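You operate a simulated robot arm through the tools that you are given. There is no shell and no other tool.

Carry out the task below with a simulated robot arm. There is one attempt and no reset: what you move stays moved.

TASK
Clean the glue off the steel plate with the blue cloth and cleaner.
Fine: cleaner from the green tin; put its lid back on and the cloth back. What is to be rubbed or washed off counts as gone when no trace of it is left.

The check looks at the end state, three seconds after you hand in, the way a careful person would. Anything else that was tipped, shoved, dropped, spilled or broken makes it a failure. A push-on lid holds only when it is set on centred and level and pressed home; a screw cap is set on level and turned clockwise until tight. Flat cloth is picked up by pressing the open fingertips on it (5 to 10 N) and closing them slowly along it; thin cloth reads only 2 to 8 mm in the jaws.

THE ROBOT
A 6-joint arm with a two-finger gripper, fixed in place. Base frame: the origin is on the floor under the middle of its stand, x ahead of it, y to its left, z up. Readings come in cm, degrees, newtons and seconds.
It reaches about 163.7 cm from its shoulder. Its first joint turns from -166.0 to 166.0 degrees. Payload 3.43 kg.
Tool frame: the origin (TCP) lies between the finger pads and is the grasp point; the fingertips stand 2 cm ahead of it; z points along the fingers, y is the line along which they close. The gripper opens to 19 cm; its body begins 24.8 cm behind the TCP.
Orientation is that of the tool frame in the base frame, as [roll, pitch, yaw] about the fixed x, y, z axes, in that order (R = Rz(yaw) Ry(pitch) Rx(roll)). With the fingers straight down and closing along the base's y, the tool's x points along the base's -x, its y along +y and its z along -z.

THE INTERFACE
- The arm moves only by the tool jog_arm. Its arguments are lists of equal length, an entry for each row: "offset": the shift along the tool's x, y, z in cm, a list of three; "delta_rot": the turn, a rotation vector about the tool's x, y, z in degrees, a list of three; "hand": the closure in counts, from 0 (fully open) to 255 (shut). In form: {"offset": [[x, y, z], ...], "delta_rot": [[wx, wy, wz], ...], "hand": [hand, ...]}. A call has 1 to 20 rows; each row is the pose to reach, as a shift and turn from the pose commanded when the call began, along the tool's axes at that moment. A row lasts 0.2 s, in which the tool goes at most 5 cm and 8.6 degrees; a call with a longer step from one row to the next is refused whole, and so is a gripper value outside its range. A pose out of reach is approached as far as the arm can. The call stops where the force on the tool passes 40 N (or 10 N more than at its start, if that is more) or the arm is blocked; 0.2 s more then pass. The fingers move at their own pace (about 4.5 cm/s each) and stop on an object; they squeeze with about 30 N. The grip force told is the motor's: it shows also when the fingers shut on nothing. Time passes only in rows, and 0.2 s behind the last, so rows that repeat a pose let the fingers close. It gives the time, the measured TCP pose, the force on the tool (base axes), the opening and the grip force at its end, in the units of the frame above (readings bear some noise), with the torque about the TCP (base axes, N m) and any sound that the robot's microphone picked up.
- Cameras (640 x 400 px; columns grow to the right, rows downward): "scene" is fixed at [4.93, 65.16, 152.62]; the picture's right is [-0.20, -0.98, 0.00], its down [-0.55, 0.11, -0.83] and it looks along [0.81, -0.16, -0.56] (base axes); focal length 371 px, centre (320, 200). "wrist" rides on the gripper at [7, -0.8, -28.8] in the tool frame; the picture's right is [0.12, 0.99, 0.00], its down [-0.96, 0.12, -0.25] and it looks along [-0.25, 0.03, 0.97] (tool axes); focal length 261 px, centre (320, 200).
- snapshot(camera): a new picture of that camera. No time passes.
- move_column(by): slides the trunk up (or, below 0, down) by that many cm; the arm rides with it, the base frame stays. It gives what a move gives, with no picture.
- point_at(camera, pixels): for up to 12 pixels [column, row] of the newest picture of that camera ("zoom" is the newest enlarged one), the place [x, y, z] in the base frame of the surface seen there, good to about 0.2 cm. No time passes.
- inspect(camera, box): a new picture of the part [left, top, right, bottom] of that camera's present view, enlarged. No time passes.
- finish_job(): hands the job in; it is judged then, once.

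Unless the task says otherwise, let go and move clear before handing in.

The tools are called after "Emit:" as name(argument=value, ...) on one line, values as JSON. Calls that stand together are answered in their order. jog_arm: Moves the arm, as the interface text tells. Its arguments: {"type":"object","properties":{"offset":{"type":"array","items":{"type":"array","items":{"type":"number"}}},"delta_rot":{"type":"array","items":{"type":"array","items":{"type":"number"}}},"hand":{"type":"array","items":{"type":"number"}}},"required":["offset","delta_rot","hand"]} The other tools are called the same way: move_column (by) moves the trunk up or down; snapshot (camera) takes a picture; point_at (camera, pixels) gives the place of the surface under pixels of a picture; inspect (camera, box) takes an enlarged picture of a part of a camera's view; finish_job () hands the job in.

At the start:

```text
time_s: 0.0
eef_pos: [61.2, 32.43, 122.4]
ee_rot: [-180.0, 0.0, -180.0]
wrist_force: [-0.5, 0.7, -1.1]
ft_torque: [0.01, -0.01, 0.02]
finger_gap: 18.99
gripper_force: 0.0
trunk travel left (down, up): [-17.5, 6.5]
```

scene: 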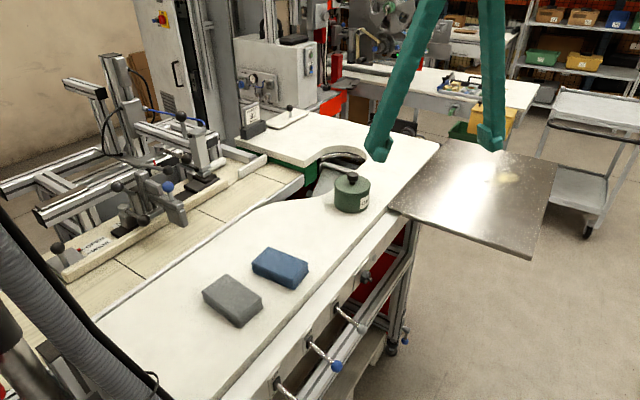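
wrist: 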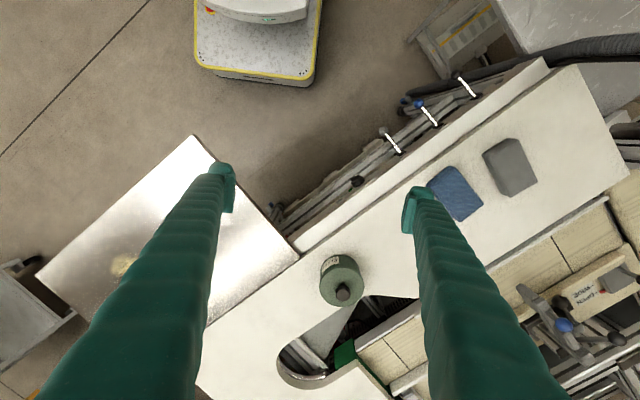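

The scene shows a green tin at about (351,193), a blue cloth block at (280,268), a grey block at (232,300), and a steel plate with a yellowish glue spot at (505,178). I'll look closer at each before moving.

Emit:
inspect(camera="scene", box=[300, 140, 420, 230])

Emit:
inspect(camera="scene", box=[180, 220, 340, 340])

Emit:
inspect(camera="scene", box=[380, 130, 570, 270])

Emit:
point_at(camera="scene", pixels=[[352, 176], [351, 186], [336, 196], [368, 196], [351, 210], [280, 268], [255, 262], [299, 286], [270, 249], [308, 266], [232, 300], [505, 178]])

```text
4.44 times, centred on (360, 185) of scene
```

zoom: 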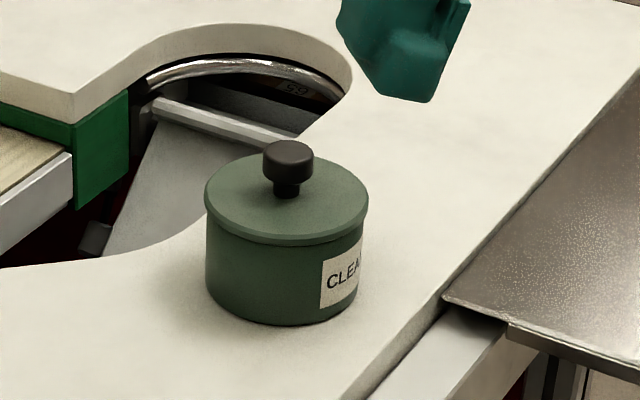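

```text
3.33 times, centred on (260, 280) of scene
```

zoom: 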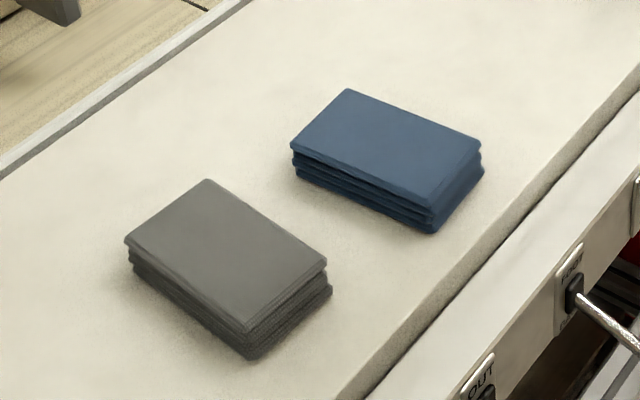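

```text
2.86 times, centred on (475, 200) of scene
```

zoom: 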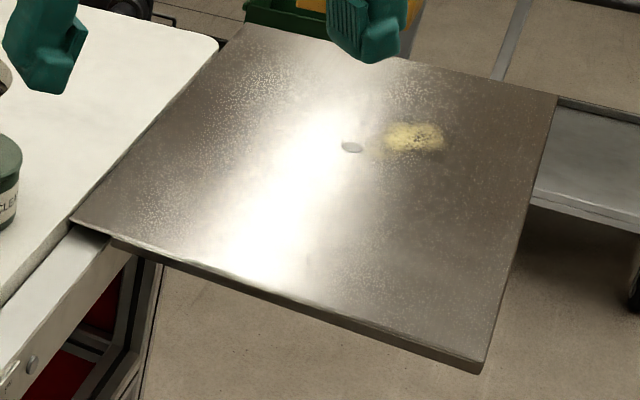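

```text
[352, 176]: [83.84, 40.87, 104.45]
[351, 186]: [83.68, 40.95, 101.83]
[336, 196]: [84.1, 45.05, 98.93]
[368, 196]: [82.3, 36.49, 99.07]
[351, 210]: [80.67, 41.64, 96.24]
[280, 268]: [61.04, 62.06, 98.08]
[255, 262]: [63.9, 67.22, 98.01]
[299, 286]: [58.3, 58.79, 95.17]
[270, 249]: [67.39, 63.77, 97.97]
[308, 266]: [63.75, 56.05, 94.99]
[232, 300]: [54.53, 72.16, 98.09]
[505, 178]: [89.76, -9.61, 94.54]
```

The blue cloth is a folded stack about 4 cm high and the tin has a knobbed lid; the plate shows a glue patch and a small disc beside it at zoom (350,147). I'll get closer views of the plate and measure more points.

Emit:
inspect(camera="scene", box=[470, 155, 540, 200])

Emit:
point_at(camera="scene", pixels=[[405, 208], [530, 258], [555, 160], [460, 140], [484, 182], [496, 179], [520, 178], [510, 172], [503, 186], [450, 200], [380, 220], [320, 230]])

Emit:
inspect(camera="wrist", box=[30, 130, 310, 330])

Emit:
inspect(camera="wrist", box=[280, 220, 420, 320])

Emit:
inspect(camera="wrist", box=[400, 120, 560, 240])

```text
8.89 times, centred on (505, 178) of scene
```

zoom: 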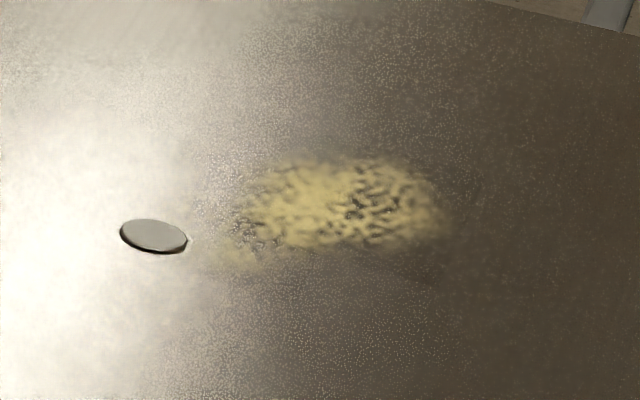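

```text
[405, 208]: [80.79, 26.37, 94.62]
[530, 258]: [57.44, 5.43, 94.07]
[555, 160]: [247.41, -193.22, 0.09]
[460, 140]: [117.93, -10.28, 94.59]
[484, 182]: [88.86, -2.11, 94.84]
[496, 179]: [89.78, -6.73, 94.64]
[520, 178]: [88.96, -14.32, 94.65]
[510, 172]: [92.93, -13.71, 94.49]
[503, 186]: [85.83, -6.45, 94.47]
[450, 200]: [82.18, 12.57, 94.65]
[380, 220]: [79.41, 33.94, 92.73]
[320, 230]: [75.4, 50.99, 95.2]
```

```text
2.00 times, centred on (170, 230) of wrist
```

zoom: 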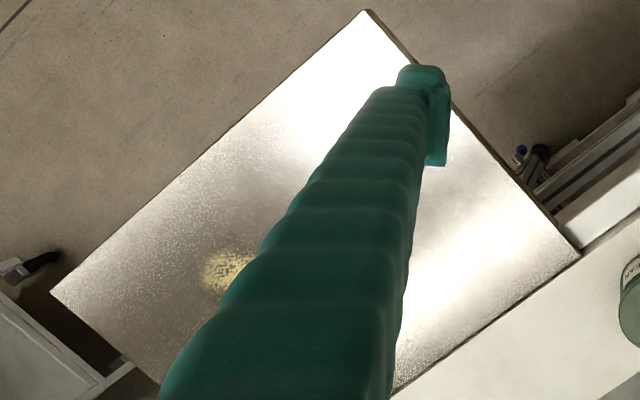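

```text
4.00 times, centred on (350, 270) of wrist
```

zoom: 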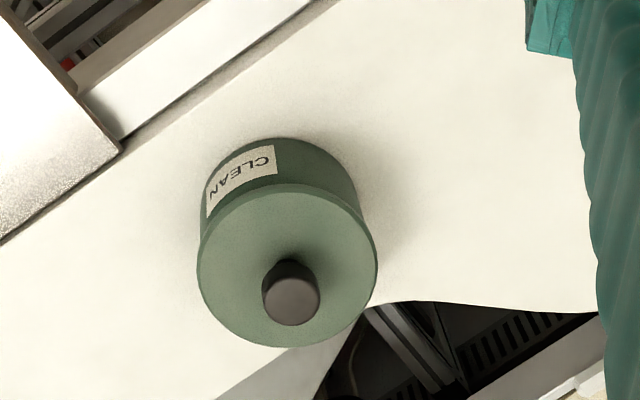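

```text
3.33 times, centred on (480, 180) of wrist
```

zoom: 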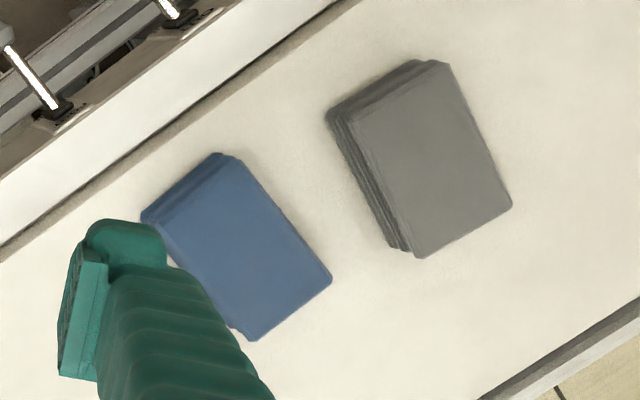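

The tin's lid is a push-on with a knob, and a loose-looking small disc lies at scene (484,182) right beside the glue, so I must avoid it. I'll move the wrist above the plate, staying high, to see the glue and the disc clearly.

Emit:
jog_arm(offset=[[-2.2, -3.6, 0], [-4.4, -7.2, 0], [-6.6, -10.8, 0], [-8.8, -14.4, 0], [-11, -18, 0], [-13.2, -21.6, 0], [-15.4, -25.2, 0], [-17.6, -28.8, 0], [-19.8, -32.4, 0], [-22, -36, 0], [-24.2, -38, 0], [-26, -39, 0], [-26, -39, 0]], delta_rot=[[0, 0, 0], [0, 0, 0], [0, 0, 0], [0, 0, 0], [0, 0, 0], [0, 0, 0], [0, 0, 0], [0, 0, 0], [0, 0, 0], [0, 0, 0], [0, 0, 0], [0, 0, 0], [0, 0, 0]], hand=[0, 0, 0, 0, 0, 0, 0, 0, 0, 0, 0, 0, 0])

Emit:
snapshot(camera="wrist")

Emit:
snapshot(camera="scene")

```text
time_s: 2.8
eef_pos: [87.04, -6.46, 122.44]
ee_rot: [-179.9, -0.1, -180.0]
wrist_force: [0.4, -0.7, 0.3]
ft_torque: [0.0, 0.05, 0.03]
finger_gap: 19.0
gripper_force: 0.0
trunk travel left (down, up): [-17.5, 6.5]
```

```text
taken
```

wrist: 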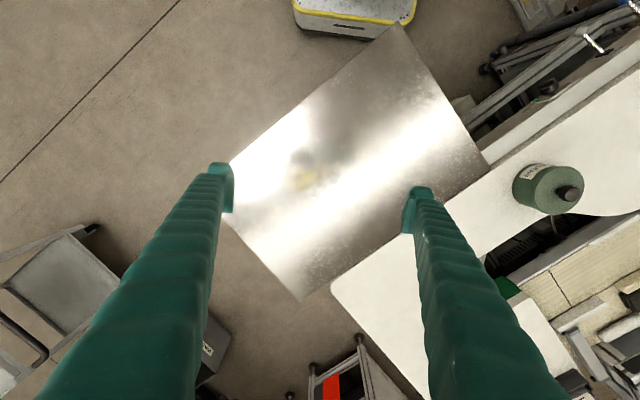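

```text
taken
```

scene: 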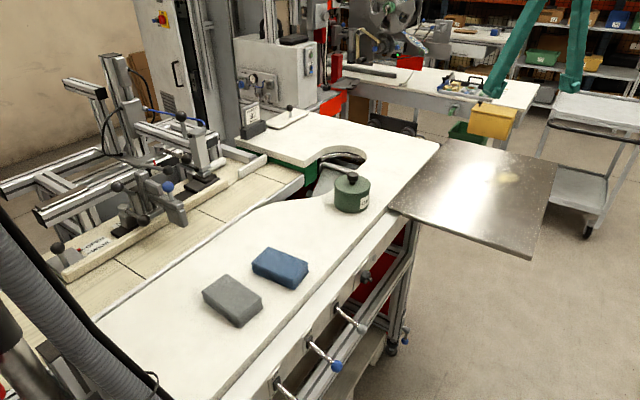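

Emit:
inspect(camera="wrist", box=[260, 130, 360, 210])

Emit:
point_at(camera="wrist", pixels=[[396, 26], [489, 166], [303, 297], [231, 164], [290, 170], [300, 172], [310, 172], [318, 172], [325, 172], [300, 158], [300, 185], [340, 310]])

Emit:
inspect(camera="scene", box=[475, 165, 530, 200])

```text
5.00 times, centred on (310, 170) of wrist
```

zoom: 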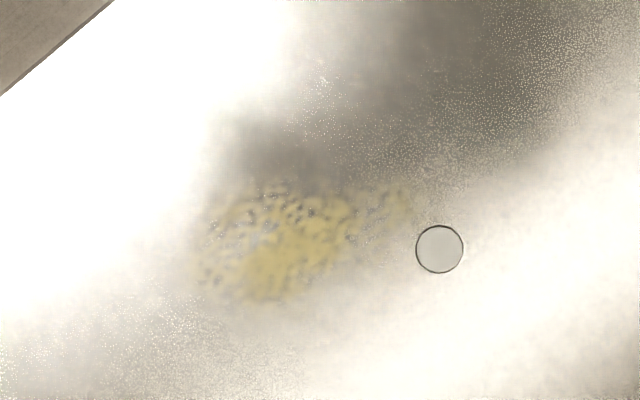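

```text
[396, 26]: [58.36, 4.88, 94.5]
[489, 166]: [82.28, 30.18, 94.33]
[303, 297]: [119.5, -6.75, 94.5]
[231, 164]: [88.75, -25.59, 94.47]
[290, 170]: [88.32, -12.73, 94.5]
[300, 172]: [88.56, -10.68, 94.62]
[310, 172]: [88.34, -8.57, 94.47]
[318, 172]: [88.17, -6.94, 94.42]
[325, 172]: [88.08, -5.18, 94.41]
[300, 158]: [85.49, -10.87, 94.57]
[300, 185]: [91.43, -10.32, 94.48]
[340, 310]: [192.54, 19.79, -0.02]
```

```text
11.43 times, centred on (502, 182) of scene
```

zoom: 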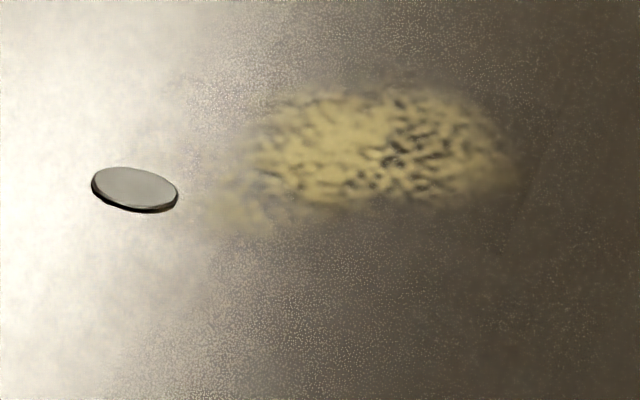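

The plate top is at z≈94.5; the disc (about 2 cm wide) sits at wrist (334,180) with roughly 1 cm clearance from the glue's faint end at (330,170). Next I'll hover over the green tin to centre on its knob.

Emit:
jog_arm(offset=[[0.3, 4.6, 0], [0.6, 9.2, 0], [0.9, 13.8, 0], [1.2, 18.4, 0], [1.5, 23, 0], [1.8, 27.6, 0], [2.1, 32.2, 0], [2.5, 36.8, 0], [2.9, 41.4, 0], [3.2, 45, 0], [3.34, 47.4, 0], [3.34, 47.4, 0], [3.34, 47.4, 0]], delta_rot=[[0, 0, 0], [0, 0, 0], [0, 0, 0], [0, 0, 0], [0, 0, 0], [0, 0, 0], [0, 0, 0], [0, 0, 0], [0, 0, 0], [0, 0, 0], [0, 0, 0], [0, 0, 0], [0, 0, 0]], hand=[0, 0, 0, 0, 0, 0, 0, 0, 0, 0, 0, 0, 0])

Emit:
snapshot(camera="wrist")

Emit:
inspect(camera="wrist", box=[260, 150, 380, 225])

```text
time_s: 5.6
eef_pos: [83.28, 40.65, 121.48]
ee_rot: [179.8, 0.4, -179.9]
wrist_force: [0.3, -0.3, -0.6]
ft_torque: [-0.03, 0.06, -0.03]
finger_gap: 19.0
gripper_force: 0.1
out of reach, approached as far as the arm can: row 10, 11, 12, 13
trunk travel left (down, up): [-17.5, 6.5]
```

```text
taken
```

wrist: 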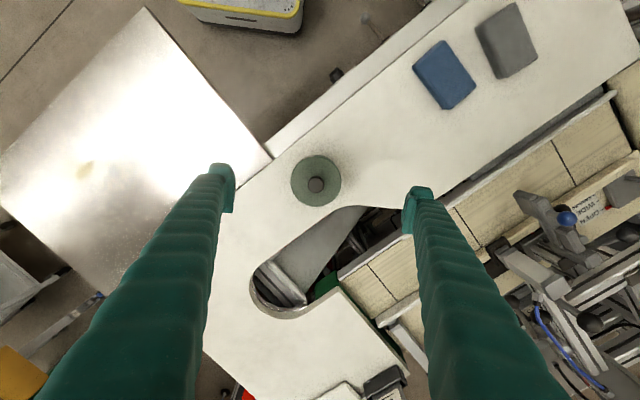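

```text
5.33 times, centred on (320, 188) of wrist
```

zoom: 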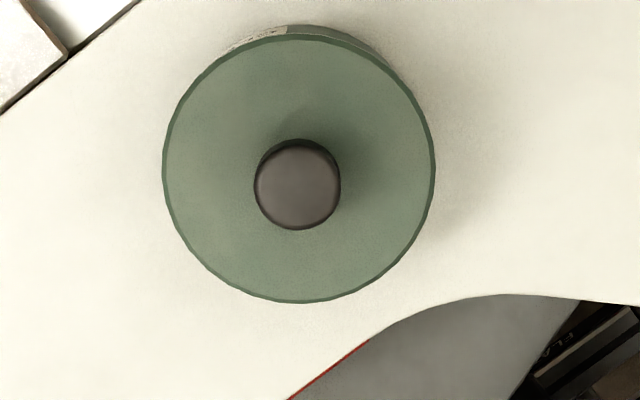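

The knob is at wrist pixel (316,186) and the arm reports it is at its reach limit at this height. I'll measure the knob and lid rim, and raise the trunk for extra reach margin.

Emit:
point_at(camera="wrist", pixels=[[315.7, 185.8], [309, 186], [322, 186], [316, 178], [316, 193], [293, 182], [339, 182], [316, 160], [316, 205], [300, 182], [332, 182], [280, 210]])

Emit:
move_column(by=6)

```text
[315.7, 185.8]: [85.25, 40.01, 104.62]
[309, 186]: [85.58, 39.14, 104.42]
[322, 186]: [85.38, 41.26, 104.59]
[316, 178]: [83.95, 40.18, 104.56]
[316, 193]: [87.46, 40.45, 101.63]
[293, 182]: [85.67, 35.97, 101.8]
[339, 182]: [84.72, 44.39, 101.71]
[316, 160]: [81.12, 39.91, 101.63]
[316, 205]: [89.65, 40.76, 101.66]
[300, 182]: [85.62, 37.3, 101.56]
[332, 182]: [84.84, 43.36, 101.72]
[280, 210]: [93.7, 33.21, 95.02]
```

```text
time_s: 6.6
eef_pos: [83.12, 40.67, 127.32]
ee_rot: [179.8, 0.3, 180.0]
wrist_force: [0.0, 0.4, 0.1]
ft_torque: [-0.02, 0.02, 0.02]
finger_gap: 19.0
gripper_force: 0.2
trunk travel left (down, up): [-23.5, 0.5]
```

Table top is z≈95.0, lid centre about (85.35, 40.2) with top at 101.65 and knob top at 104.6. I'll descend to a hover above the knob with fingers part-closed.

Emit:
jog_arm(offset=[[-0.5, -0.1, 3], [-1, -0.2, 6], [-1.5, -0.3, 9], [-2, -0.4, 12], [-2.23, -0.47, 15], [-2.23, -0.47, 17.3], [-2.23, -0.47, 17.3], [-2.23, -0.47, 17.3]], delta_rot=[[0, 0, 0], [0, 0, 0], [0, 0, 0], [0, 0, 0], [0, 0, 0], [0, 0, 0], [0, 0, 0], [0, 0, 0]], hand=[174, 174, 174, 174, 174, 174, 174, 174])

Emit:
snapshot(camera="wrist")

Emit:
snapshot(camera="scene")

```text
time_s: 8.4
eef_pos: [85.56, 40.28, 110.2]
ee_rot: [179.8, 0.3, -180.0]
wrist_force: [-0.1, -0.9, -0.2]
ft_torque: [0.0, -0.03, -0.02]
finger_gap: 6.03
gripper_force: 0.1
trunk travel left (down, up): [-23.5, 0.5]
```

```text
taken
```

wrist: 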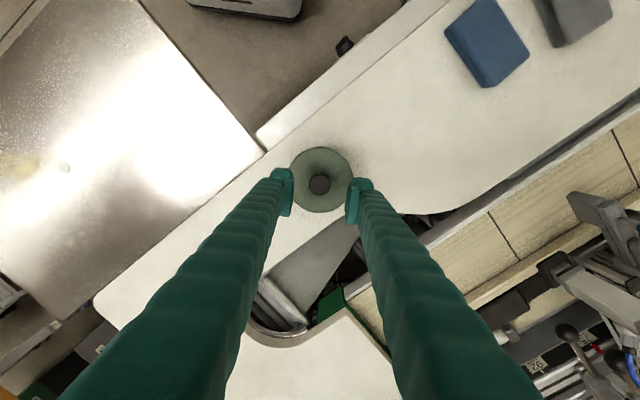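

```text
taken
```

scene: 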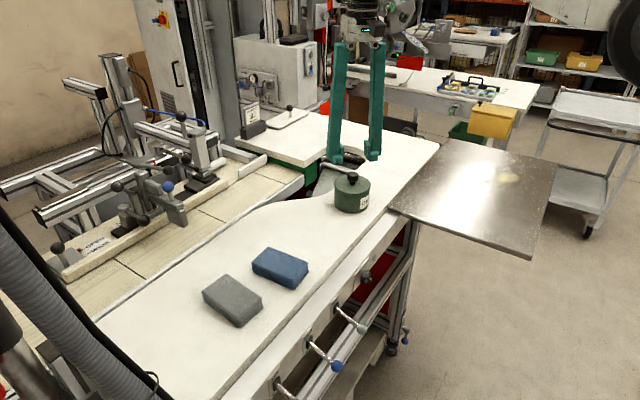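

The fingers straddle the knob (wrist pixel (320,184)) and tilt is negligible. I'll descend so the fingertips sit just above the lid and close on the knob.

Emit:
jog_arm(offset=[[0.2, -0.08, 2], [0.2, -0.08, 4], [0.2, -0.08, 5.3], [0.2, -0.08, 5.9], [0.2, -0.08, 5.9], [0.2, -0.08, 5.9], [0.2, -0.08, 5.9], [0.2, -0.08, 5.9], [0.2, -0.08, 5.9]], delta_rot=[[0, 0, 0], [0, 0, 0], [0, 0, 0], [0, 0, 0], [0, 0, 0], [0, 0, 0], [0, 0, 0], [0, 0, 0], [0, 0, 0]], hand=[174, 174, 174, 174, 174, 200, 225, 240, 240])

Emit:
inspect(camera="scene", box=[300, 130, 420, 220])

```text
time_s: 10.4
eef_pos: [85.57, 40.1, 104.21]
ee_rot: [179.9, 0.3, 179.9]
wrist_force: [-1.0, 0.6, 0.3]
ft_torque: [-0.01, 0.03, -0.04]
finger_gap: 2.79
gripper_force: 30.5
trunk travel left (down, up): [-23.5, 0.5]
heard: snap
```

```text
4.44 times, centred on (360, 175) of scene
```

zoom: 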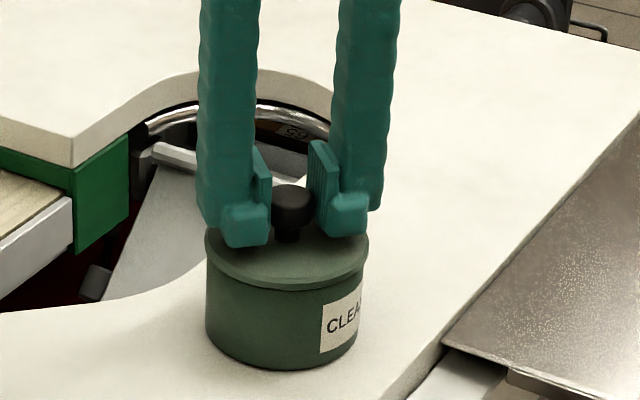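

The fingers hold the knob (gap 2.79 cm, 30 N) and a snap was heard. I'll lift slowly by 1 cm and see whether the lid comes off alone.

Emit:
jog_arm(offset=[[0, 0, -0.2], [0, 0, -0.4], [0, 0, -0.6], [0, 0, -0.8], [0, 0, -1.0]], delta_rot=[[0, 0, 0], [0, 0, 0], [0, 0, 0], [0, 0, 0], [0, 0, 0]], hand=[240, 240, 240, 240, 240])

Emit:
inspect(camera="scene", box=[300, 130, 420, 220])

```text
time_s: 11.6
eef_pos: [85.34, 40.23, 105.34]
ee_rot: [179.8, 0.2, 179.9]
wrist_force: [-0.7, -0.7, -0.3]
ft_torque: [0.01, -0.01, 0.02]
finger_gap: 2.75
gripper_force: 30.3
trunk travel left (down, up): [-23.5, 0.5]
```

```text
4.44 times, centred on (360, 175) of scene
```

zoom: 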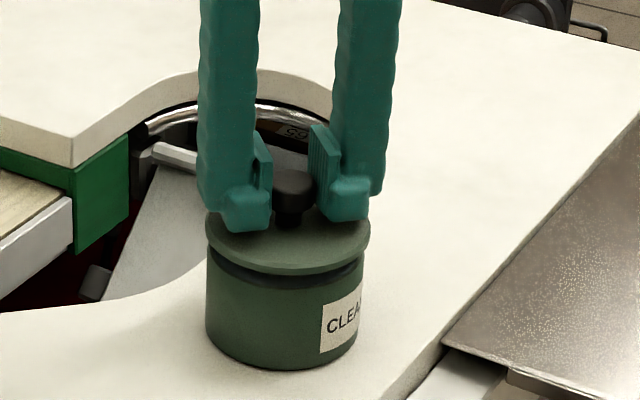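

The lid lifted off cleanly and the tin stayed put. I'll raise the lid higher and check free table spots between the tin and the cloth.

Emit:
jog_arm(offset=[[0, 0, -1], [0, 0, -2.5], [0, 0, -4.5], [0, 0, -6.5], [0, 0, -8.5], [0, 0, -8.5]], delta_rot=[[0, 0, 0], [0, 0, 0], [0, 0, 0], [0, 0, 0], [0, 0, 0], [0, 0, 0]], hand=[240, 240, 240, 240, 240, 240])

Emit:
snapshot(camera="scene")

Emit:
inspect(camera="scene", box=[300, 130, 420, 220])

Emit:
point_at(camera="scene", pixels=[[320, 225], [330, 235], [340, 245], [350, 235], [360, 225], [352, 240], [310, 225], [320, 240], [300, 235], [335, 210], [380, 213], [300, 205]])

```text
time_s: 13.0
eef_pos: [85.34, 40.21, 113.78]
ee_rot: [179.8, 0.3, 180.0]
wrist_force: [-0.4, 0.4, -1.3]
ft_torque: [0.03, 0.02, -0.01]
finger_gap: 2.75
gripper_force: 29.7
trunk travel left (down, up): [-23.5, 0.5]
```

```text
taken
```

scene: 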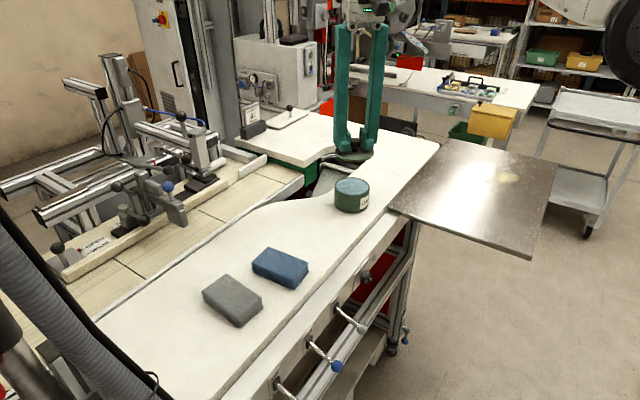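

```text
4.44 times, centred on (360, 175) of scene
```

zoom: 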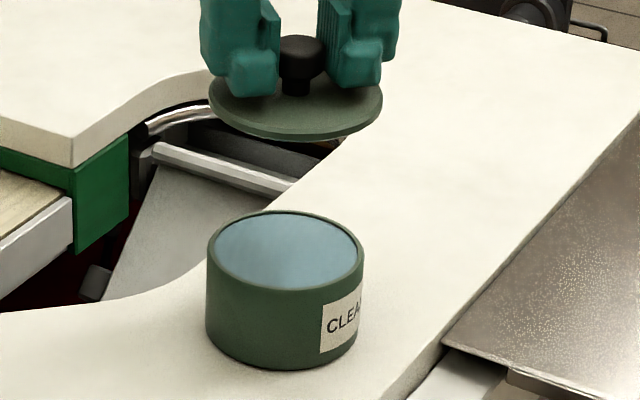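

```text
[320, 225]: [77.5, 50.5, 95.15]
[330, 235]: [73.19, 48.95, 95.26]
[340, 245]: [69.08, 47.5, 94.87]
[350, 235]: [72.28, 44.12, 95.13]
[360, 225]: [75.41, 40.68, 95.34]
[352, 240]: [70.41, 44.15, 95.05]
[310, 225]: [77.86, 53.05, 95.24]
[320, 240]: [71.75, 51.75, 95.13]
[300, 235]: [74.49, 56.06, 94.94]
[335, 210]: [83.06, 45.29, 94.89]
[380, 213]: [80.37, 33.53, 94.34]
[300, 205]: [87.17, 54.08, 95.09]
```

The lid is off and the tin is full of blue cleaner to just below its rim. I'll carry the lid to a clear table spot near (77, 50.5) and lower it to just above the surface.

Emit:
jog_arm(offset=[[2, 2.5, 0], [4, 5, 0], [6, 7.5, 0], [8, 9.8, 0], [8.34, 10.29, 2], [8.34, 10.29, 5], [8.34, 10.29, 8], [8.34, 10.29, 11], [8.34, 10.29, 13.2], [8.34, 10.29, 13.2]], delta_rot=[[0, 0, 0], [0, 0, 0], [0, 0, 0], [0, 0, 0], [0, 0, 0], [0, 0, 0], [0, 0, 0], [0, 0, 0], [0, 0, 0], [0, 0, 0]], hand=[240, 240, 240, 240, 240, 240, 240, 240, 240, 240])

Emit:
inspect(camera="scene", box=[260, 150, 380, 240])

```text
time_s: 15.2
eef_pos: [76.94, 50.51, 100.49]
ee_rot: [179.9, 0.4, 180.0]
wrist_force: [-0.5, -1.2, 0.4]
ft_torque: [-0.01, -0.01, -0.04]
finger_gap: 2.76
gripper_force: 30.2
trunk travel left (down, up): [-23.5, 0.5]
```

```text
4.44 times, centred on (320, 195) of scene
```

zoom: 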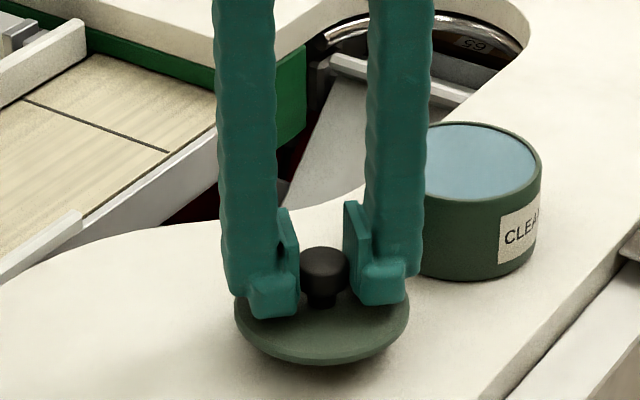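

The lid hangs about a centimetre over clear table. I'll lower it in small steps watching for contact.

Emit:
jog_arm(offset=[[0, 0, 0.3], [0, 0, 0.6], [0, 0, 0.9], [0, 0, 1.0]], delta_rot=[[0, 0, 0], [0, 0, 0], [0, 0, 0], [0, 0, 0]], hand=[240, 240, 240, 240])

Emit:
inspect(camera="scene", box=[290, 190, 350, 230])

```text
time_s: 16.2
eef_pos: [77.06, 50.46, 99.57]
ee_rot: [179.9, 0.4, -180.0]
wrist_force: [0.6, -0.1, -0.4]
ft_torque: [-0.02, 0.02, 0.01]
finger_gap: 2.75
gripper_force: 29.9
trunk travel left (down, up): [-23.5, 0.5]
```

```text
10.00 times, centred on (320, 210) of scene
```

zoom: 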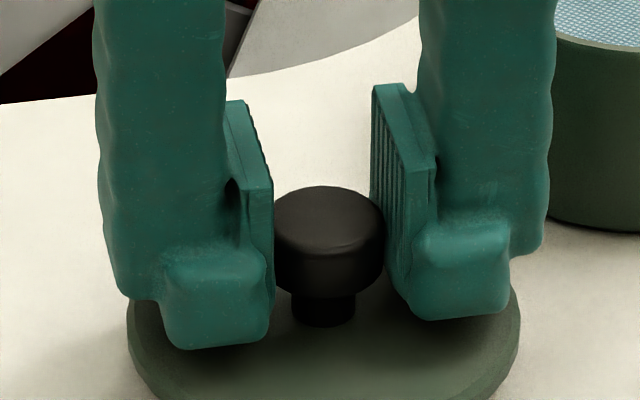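

No contact yet at z 99.57. I'll keep lowering gently.

Emit:
jog_arm(offset=[[0, 0, 0.15], [0, 0, 0.3], [0, 0, 0.45], [0, 0, 0.5]], delta_rot=[[0, 0, 0], [0, 0, 0], [0, 0, 0], [0, 0, 0]], hand=[240, 240, 240, 240])

Emit:
inspect(camera="scene", box=[290, 200, 350, 240])

```text
time_s: 17.2
eef_pos: [76.96, 50.44, 99.01]
ee_rot: [179.8, 0.2, 180.0]
wrist_force: [-0.8, -0.1, -0.5]
ft_torque: [0.02, -0.02, 0.03]
finger_gap: 2.76
gripper_force: 29.7
trunk travel left (down, up): [-23.5, 0.5]
```

```text
10.00 times, centred on (320, 220) of scene
```

zoom: 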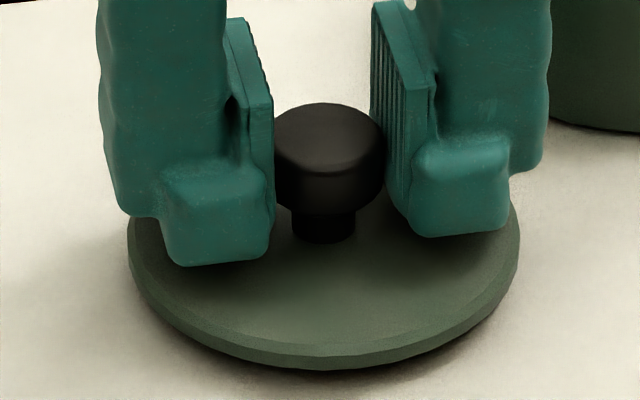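

Emit:
jog_arm(offset=[[0, 0, 0.1], [0, 0, 0.2], [0, 0, 0.3], [0, 0, 0.3]], delta_rot=[[0, 0, 0], [0, 0, 0], [0, 0, 0], [0, 0, 0]], hand=[240, 240, 240, 240])

Emit:
inspect(camera="scene", box=[290, 200, 350, 240])

```text
time_s: 18.2
eef_pos: [76.99, 50.49, 98.71]
ee_rot: [179.8, 0.3, -180.0]
wrist_force: [0.1, -0.4, -0.6]
ft_torque: [-0.04, 0.01, 0.02]
finger_gap: 2.73
gripper_force: 30.0
trunk travel left (down, up): [-23.5, 0.5]
```

```text
10.00 times, centred on (320, 220) of scene
```

zoom: 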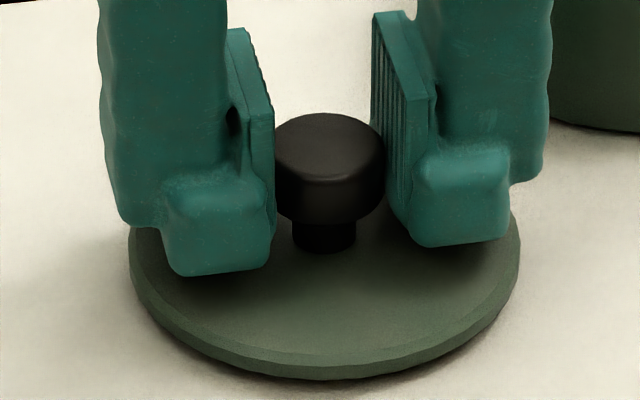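

Still no contact force. I'll continue in 0.1 cm steps.

Emit:
jog_arm(offset=[[0, 0, 0.1], [0, 0, 0.2], [0, 0, 0.3], [0, 0, 0.3]], delta_rot=[[0, 0, 0], [0, 0, 0], [0, 0, 0], [0, 0, 0]], hand=[240, 240, 240, 240])

```text
time_s: 19.2
eef_pos: [77.04, 50.55, 98.42]
ee_rot: [179.8, 0.2, -180.0]
wrist_force: [0.1, 0.2, -0.3]
ft_torque: [-0.04, 0.01, 0.0]
finger_gap: 2.76
gripper_force: 30.1
trunk travel left (down, up): [-23.5, 0.5]
```

Emit:
jog_arm(offset=[[0, 0, 0.1], [0, 0, 0.2], [0, 0, 0.2]], delta_rot=[[0, 0, 0], [0, 0, 0], [0, 0, 0]], hand=[240, 240, 240])

Emit:
inspect(camera="scene", box=[290, 200, 350, 240])

```text
time_s: 20.0
eef_pos: [77.07, 50.5, 98.29]
ee_rot: [179.8, 0.4, 180.0]
wrist_force: [3.2, 0.7, 16.4]
ft_torque: [0.02, 0.13, -0.06]
finger_gap: 2.76
gripper_force: 30.1
trunk travel left (down, up): [-23.5, 0.5]
```

```text
10.00 times, centred on (320, 220) of scene
```

zoom: 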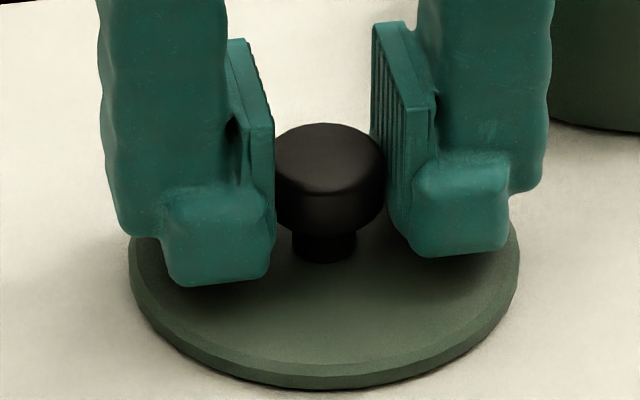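

The lid has touched the table (16 N up). I'll back off slightly, open the fingers and rise.

Emit:
jog_arm(offset=[[0, 0, -0.1], [0, 0, -0.1], [0, 0, -0.1], [0, 0, -0.1], [0, 0, -2], [0, 0, -5], [0, 0, -9], [0, 0, -13], [0, 0, -17], [0, 0, -20], [0, 0, -20]], delta_rot=[[0, 0, 0], [0, 0, 0], [0, 0, 0], [0, 0, 0], [0, 0, 0], [0, 0, 0], [0, 0, 0], [0, 0, 0], [0, 0, 0], [0, 0, 0], [0, 0, 0]], hand=[240, 200, 174, 174, 174, 174, 120, 60, 0, 0, 0])

Emit:
snapshot(camera="wrist")

Emit:
snapshot(camera="scene")

```text
time_s: 22.4
eef_pos: [76.94, 50.45, 118.36]
ee_rot: [179.9, 0.4, -180.0]
wrist_force: [-0.3, 0.1, -0.2]
ft_torque: [0.03, 0.05, -0.01]
finger_gap: 16.47
gripper_force: 0.0
trunk travel left (down, up): [-23.5, 0.5]
```

```text
taken
```

wrist: 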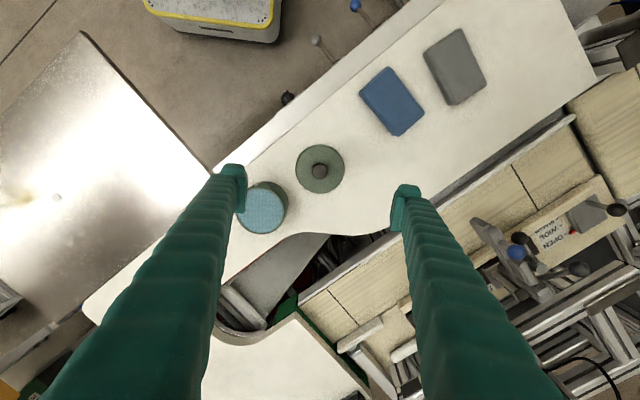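

```text
taken
```

scene: 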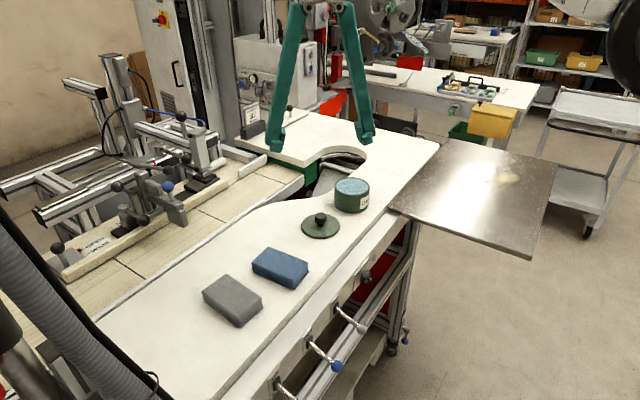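

The lid stands upright on the table and the tin is open. Now I'll hover over the blue cloth to measure its position, size and angle.

Emit:
jog_arm(offset=[[3, 2.3, 0], [6, 4.6, 0], [9, 6.9, 0], [12, 9.2, 0], [14.5, 11, 0], [14.5, 11, 0]], delta_rot=[[0, 0, 0], [0, 0, 0], [0, 0, 0], [0, 0, 0], [0, 0, 0], [0, 0, 0]], hand=[0, 0, 0, 0, 0, 0])

Emit:
snapshot(camera="wrist")

Emit:
inspect(camera="wrist", box=[260, 130, 400, 230])

Emit:
inspect(camera="scene", box=[320, 160, 400, 220])

```text
time_s: 23.8
eef_pos: [62.34, 61.38, 118.25]
ee_rot: [179.9, 0.3, 179.9]
wrist_force: [0.1, 0.4, 0.2]
ft_torque: [-0.03, 0.02, -0.03]
finger_gap: 19.0
gripper_force: 0.0
trunk travel left (down, up): [-23.5, 0.5]
```

```text
taken
```

wrist: 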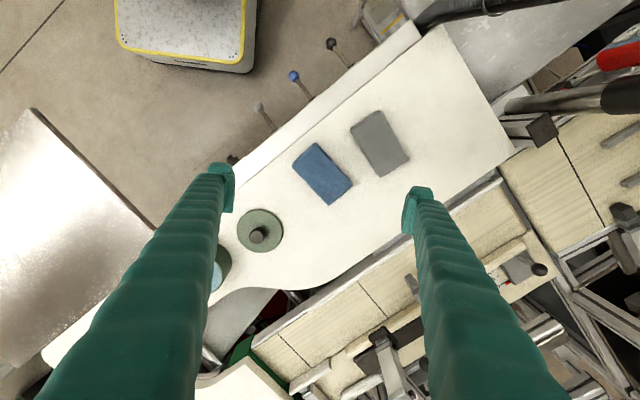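

```text
4.00 times, centred on (330, 180) of wrist
```

zoom: 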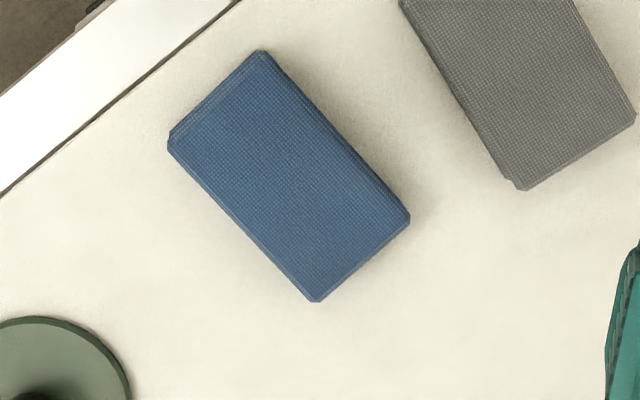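

```text
6.67 times, centred on (360, 190) of scene
```

zoom: 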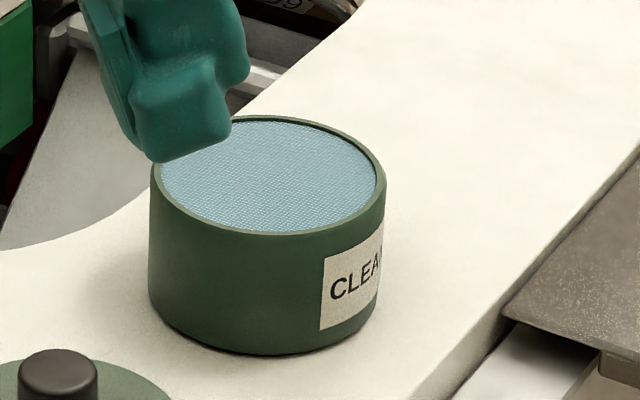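

The tin holds a moist blue pad slightly below the rim. I'll measure the cloth's corners and the tin's rim and pad level.

Emit:
point_at(camera="wrist", pixels=[[315.5, 145], [350.5, 183], [329, 203], [294, 166], [322, 174], [310, 154], [340, 193], [312, 187], [332, 163], [300, 200], [370, 185], [345, 210]])

Emit:
point_at(camera="zoom", pixels=[[270, 190], [330, 190], [380, 185], [250, 232], [350, 150], [270, 128], [260, 170], [200, 200], [300, 140], [345, 215], [180, 180], [290, 118]])

```text
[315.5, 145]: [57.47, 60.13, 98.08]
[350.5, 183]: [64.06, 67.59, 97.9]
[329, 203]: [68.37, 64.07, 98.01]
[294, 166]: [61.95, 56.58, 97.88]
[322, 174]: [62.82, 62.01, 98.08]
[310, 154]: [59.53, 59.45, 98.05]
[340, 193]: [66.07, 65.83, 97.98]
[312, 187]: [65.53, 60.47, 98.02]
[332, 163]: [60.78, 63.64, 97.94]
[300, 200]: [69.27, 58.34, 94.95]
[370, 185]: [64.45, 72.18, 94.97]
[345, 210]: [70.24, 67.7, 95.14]
```

```text
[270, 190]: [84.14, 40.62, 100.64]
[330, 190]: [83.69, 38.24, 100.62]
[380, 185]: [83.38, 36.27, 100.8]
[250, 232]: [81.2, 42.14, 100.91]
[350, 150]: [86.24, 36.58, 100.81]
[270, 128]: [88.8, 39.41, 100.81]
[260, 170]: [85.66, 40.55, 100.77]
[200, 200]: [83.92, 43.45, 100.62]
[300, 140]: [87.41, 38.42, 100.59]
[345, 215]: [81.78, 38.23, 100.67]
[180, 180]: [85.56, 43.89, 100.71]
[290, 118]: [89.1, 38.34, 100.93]
```

The cloth is a 10×6×3 cm block centred at (63.0, 62.1), long axis at about 50°; the pad is at z≈100.65 with the rim at ≈100.9. Before grasping I'll pin down the glue and disc coordinates from the scene camera, and level out the tool's slight tilt.

Emit:
inspect(camera="scene", box=[475, 165, 530, 200])

Emit:
point_at(camera="zoom", pixels=[[135, 188], [93, 185], [178, 192], [135, 170], [135, 208], [205, 215], [230, 200], [260, 230], [300, 90], [400, 85], [520, 175], [440, 205]])

Emit:
jog_arm(offset=[[0, 0, 0], [0, 0, 0], [0, 0, 0]], delta_rot=[[0.16, 0.31, 0], [0.16, 0.31, 0], [0.16, 0.31, 0]], hand=[0, 0, 0])

```text
11.43 times, centred on (502, 182) of scene
```

zoom: 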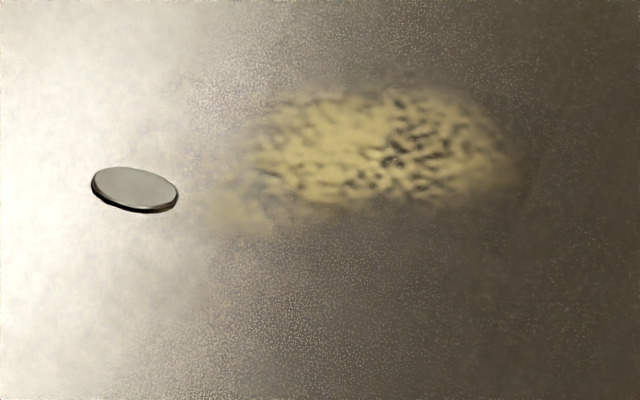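

```text
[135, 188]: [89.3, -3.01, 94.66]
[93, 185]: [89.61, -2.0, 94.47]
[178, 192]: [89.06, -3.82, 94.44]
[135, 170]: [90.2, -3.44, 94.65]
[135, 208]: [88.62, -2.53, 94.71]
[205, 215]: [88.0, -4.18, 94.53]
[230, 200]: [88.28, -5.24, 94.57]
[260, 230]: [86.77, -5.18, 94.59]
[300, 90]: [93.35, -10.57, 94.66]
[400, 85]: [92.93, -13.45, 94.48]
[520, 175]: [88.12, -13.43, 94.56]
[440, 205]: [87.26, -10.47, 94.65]
```

```text
time_s: 24.6
eef_pos: [62.43, 61.43, 118.27]
ee_rot: [180.0, -0.1, -180.0]
wrist_force: [-0.7, 0.5, -0.4]
ft_torque: [-0.04, -0.01, -0.01]
finger_gap: 19.02
gripper_force: 0.0
trunk travel left (down, up): [-23.5, 0.5]
```

The disc centre is ≈(89.4, −3.0) with the glue's nearest tip at ≈(88.0, −4.2), leaving about 0.8 cm; keeping the cloth's end edge at the current 50° angle separates them well. Tool is now level; I'll rotate to align the fingers across the cloth's short side and centre over it.

Emit:
jog_arm(offset=[[-0.1, 0.1, 0], [-0.2, 0.2, 0], [-0.3, 0.35, 1], [-0.4, 0.5, 3], [-0.53, 0.66, 6], [-0.53, 0.66, 9], [-0.53, 0.66, 12], [-0.53, 0.66, 12]], delta_rot=[[0, 0, -8.3], [0, 0, -16.6], [0, 0, -24.9], [0, 0, -33.2], [0, 0, -41.5], [0, 0, -49.6], [0, 0, -49.6], [0, 0, -49.6]], hand=[141, 141, 141, 141, 141, 141, 141, 141])

Emit:
snapshot(camera="wrist")

Emit:
snapshot(camera="scene")

```text
time_s: 26.4
eef_pos: [62.98, 61.92, 106.16]
ee_rot: [-179.9, 0.0, -130.4]
wrist_force: [0.5, 0.0, 0.6]
ft_torque: [-0.02, -0.01, 0.0]
finger_gap: 8.49
gripper_force: 0.1
trunk travel left (down, up): [-23.5, 0.5]
```

```text
taken
```

wrist: 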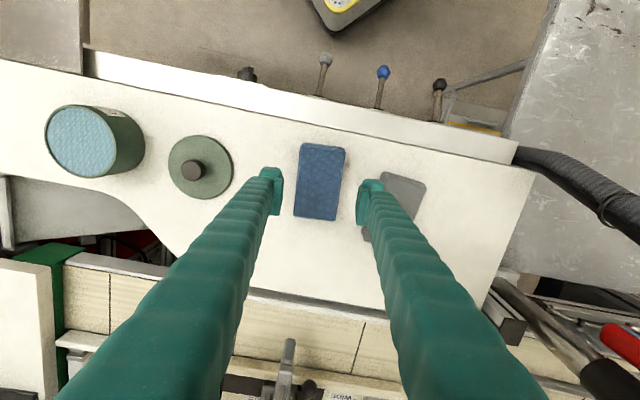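

```text
taken
```

scene: 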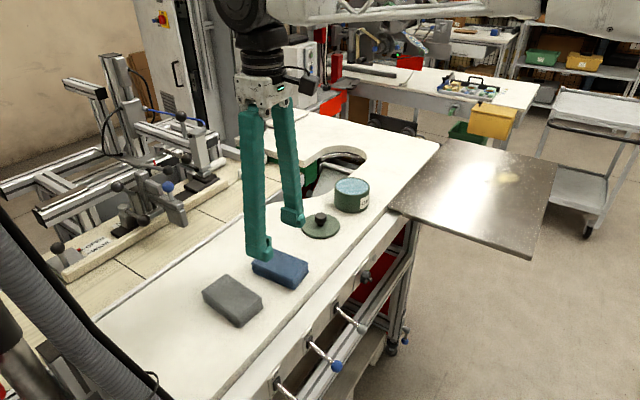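

The cloth is centred between the fingers and aligned (edges at (304,143)–(293,215)). I'll descend so fingertips are ~1.2 cm above the table and close on it gradually.

Emit:
jog_arm(offset=[[0, 0, 2.5], [0, 0, 5], [0, 0, 7], [0, 0, 7.95], [0, 0, 7.95], [0, 0, 7.95], [0, 0, 7.95], [0, 0, 7.95], [0, 0, 7.95]], delta_rot=[[0, 0, 0], [0, 0, 0], [0, 0, 0], [0, 0, 0], [0, 0, 0], [0, 0, 0], [0, 0, 0], [0, 0, 0], [0, 0, 0]], hand=[141, 141, 141, 141, 155, 165, 175, 183, 188])

Emit:
inspect(camera="scene", box=[220, 220, 340, 310])

```text
time_s: 28.4
eef_pos: [63.07, 62.1, 98.26]
ee_rot: [179.9, -0.1, -130.4]
wrist_force: [0.6, 0.1, 0.7]
ft_torque: [-0.03, 0.04, -0.03]
finger_gap: 6.34
gripper_force: 29.4
trunk travel left (down, up): [-23.5, 0.5]
```

```text
4.44 times, centred on (280, 265) of scene
```

zoom: 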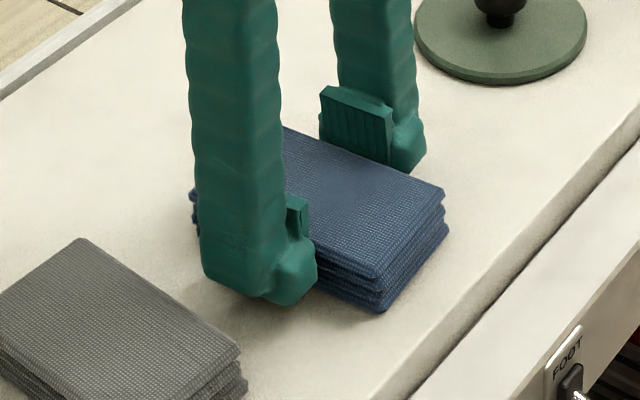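

The cloth is gripped (6.34 cm, 29 N, like a firm block). I'll lift it clear and check that it hangs straight.

Emit:
jog_arm(offset=[[0, 0, -0.5], [0, 0, -2], [0, 0, -5], [0, 0, -8.5], [0, 0, -12], [0, 0, -14], [0, 0, -14]], delta_rot=[[0, 0, 0], [0, 0, 0], [0, 0, 0], [0, 0, 0], [0, 0, 0], [0, 0, 0], [0, 0, 0]], hand=[190, 190, 190, 190, 190, 190, 190])

Emit:
inspect(camera="scene", box=[200, 150, 360, 270])

Emit:
snapshot(camera="wrist")

```text
time_s: 30.0
eef_pos: [63.04, 62.05, 112.24]
ee_rot: [179.9, -0.1, -130.5]
wrist_force: [0.1, 0.3, -1.2]
ft_torque: [-0.01, 0.03, 0.03]
finger_gap: 6.38
gripper_force: 30.2
trunk travel left (down, up): [-23.5, 0.5]
```

```text
3.33 times, centred on (280, 210) of scene
```

zoom: 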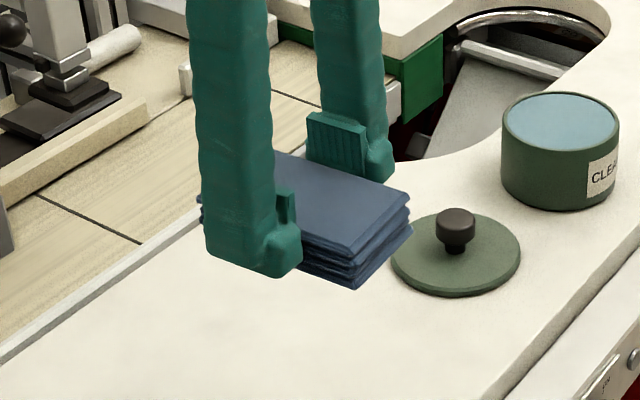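

```text
taken
```

wrist: 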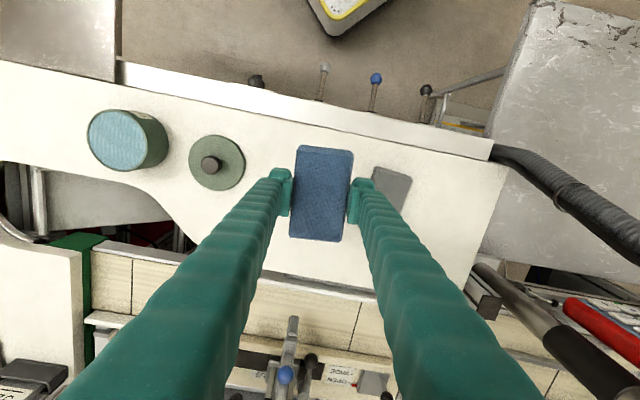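

The cloth is held level as a block. I'll carry it over the tin and tilt it 10° so its far end edge points into the opening.

Emit:
jog_arm(offset=[[0.7, -4, 0], [1.4, -8, 0], [2.1, -12, 0], [2.8, -16, 0], [3.4, -20, 0], [4.1, -24, 0], [4.7, -27.5, 0], [5.3, -31.1, 0], [5.32, -31.14, 1], [5.32, -31.14, 2.2], [5.32, -31.14, 2.2]], delta_rot=[[0, 0, 0], [0, 0, 0], [0, 0, 0], [0, 0, 0], [0, 0, 0], [0, 0, 0], [0, 0, 0], [0, 0, 0], [0, 5, 0], [0, 10, 0], [0, 10, 0]], hand=[190, 190, 190, 190, 190, 190, 190, 190, 190, 190, 190])

Emit:
inspect(camera="scene", box=[300, 130, 420, 220])

Emit:
snapshot(camera="wrist")

```text
time_s: 32.4
eef_pos: [83.18, 37.91, 110.03]
ee_rot: [-179.9, -10.0, -130.4]
wrist_force: [-0.4, 0.4, -1.0]
ft_torque: [-0.03, 0.05, 0.01]
finger_gap: 6.36
gripper_force: 30.1
trunk travel left (down, up): [-23.5, 0.5]
```

```text
4.44 times, centred on (360, 175) of scene
```

zoom: 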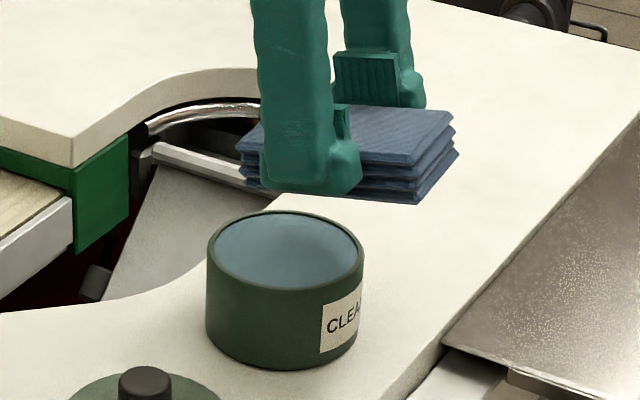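

```text
taken
```

wrist: 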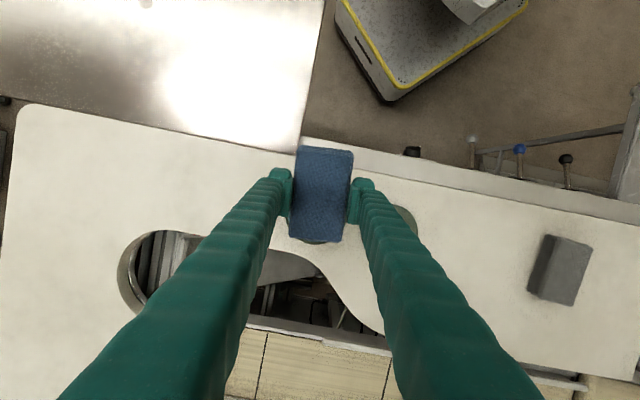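

The cloth is tilted above the tin with its far end lower. I'll lower it vertically to just above the pad.

Emit:
jog_arm(offset=[[-0.26, 0, 1.48], [-0.52, 0, 2.95], [-0.71, 0, 4.04], [-0.8, 0, 4.53], [-0.8, 0, 4.53]], delta_rot=[[0, 0, 0], [0, 0, 0], [0, 0, 0], [0, 0, 0], [0, 0, 0]], hand=[190, 190, 190, 190, 190])

Emit:
inspect(camera="scene", box=[320, 150, 400, 210])

Emit:
inspect(camera="wrist", box=[260, 130, 440, 280])

```text
time_s: 33.6
eef_pos: [83.29, 37.91, 105.53]
ee_rot: [-179.9, -10.1, -130.4]
wrist_force: [0.4, -0.6, -0.5]
ft_torque: [-0.04, 0.0, -0.01]
finger_gap: 6.37
gripper_force: 30.0
trunk travel left (down, up): [-23.5, 0.5]
```

```text
6.67 times, centred on (360, 180) of scene
```

zoom: 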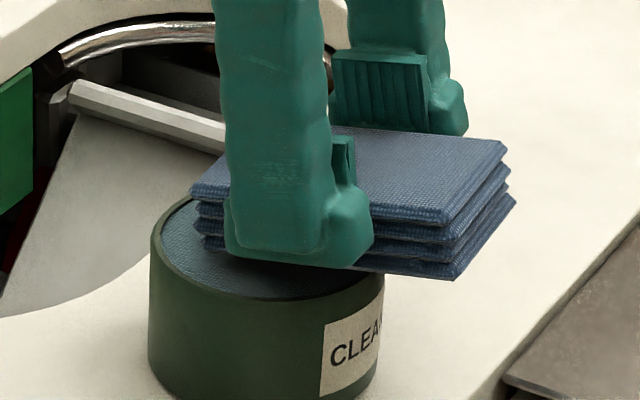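

```text
2.67 times, centred on (350, 205) of wrist
```

zoom: 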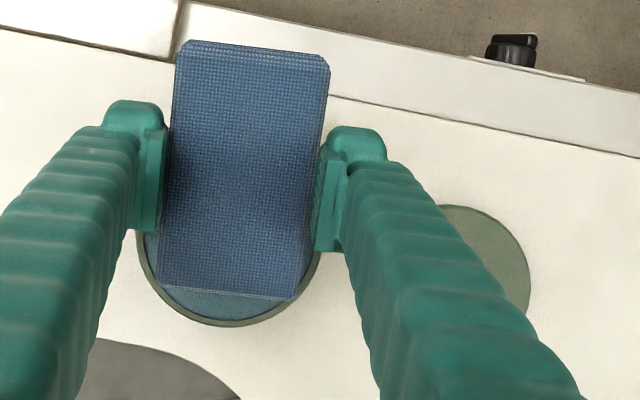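

The end edge is inside the rim (wrist zoom corners (158,283) and (295,300)). I'll lower the remaining distance in fine steps until contact with the pad.

Emit:
jog_arm(offset=[[-0.035, 0, 0.2], [-0.07, 0, 0.39], [-0.105, 0, 0.59], [-0.105, 0, 0.59]], delta_rot=[[0, 0, 0], [0, 0, 0], [0, 0, 0], [0, 0, 0]], hand=[190, 190, 190, 190])

```text
time_s: 34.6
eef_pos: [83.21, 37.79, 105.04]
ee_rot: [-180.0, -10.0, -130.4]
wrist_force: [0.0, -0.2, -1.3]
ft_torque: [-0.02, 0.02, 0.01]
finger_gap: 6.34
gripper_force: 29.8
trunk travel left (down, up): [-23.5, 0.5]
```

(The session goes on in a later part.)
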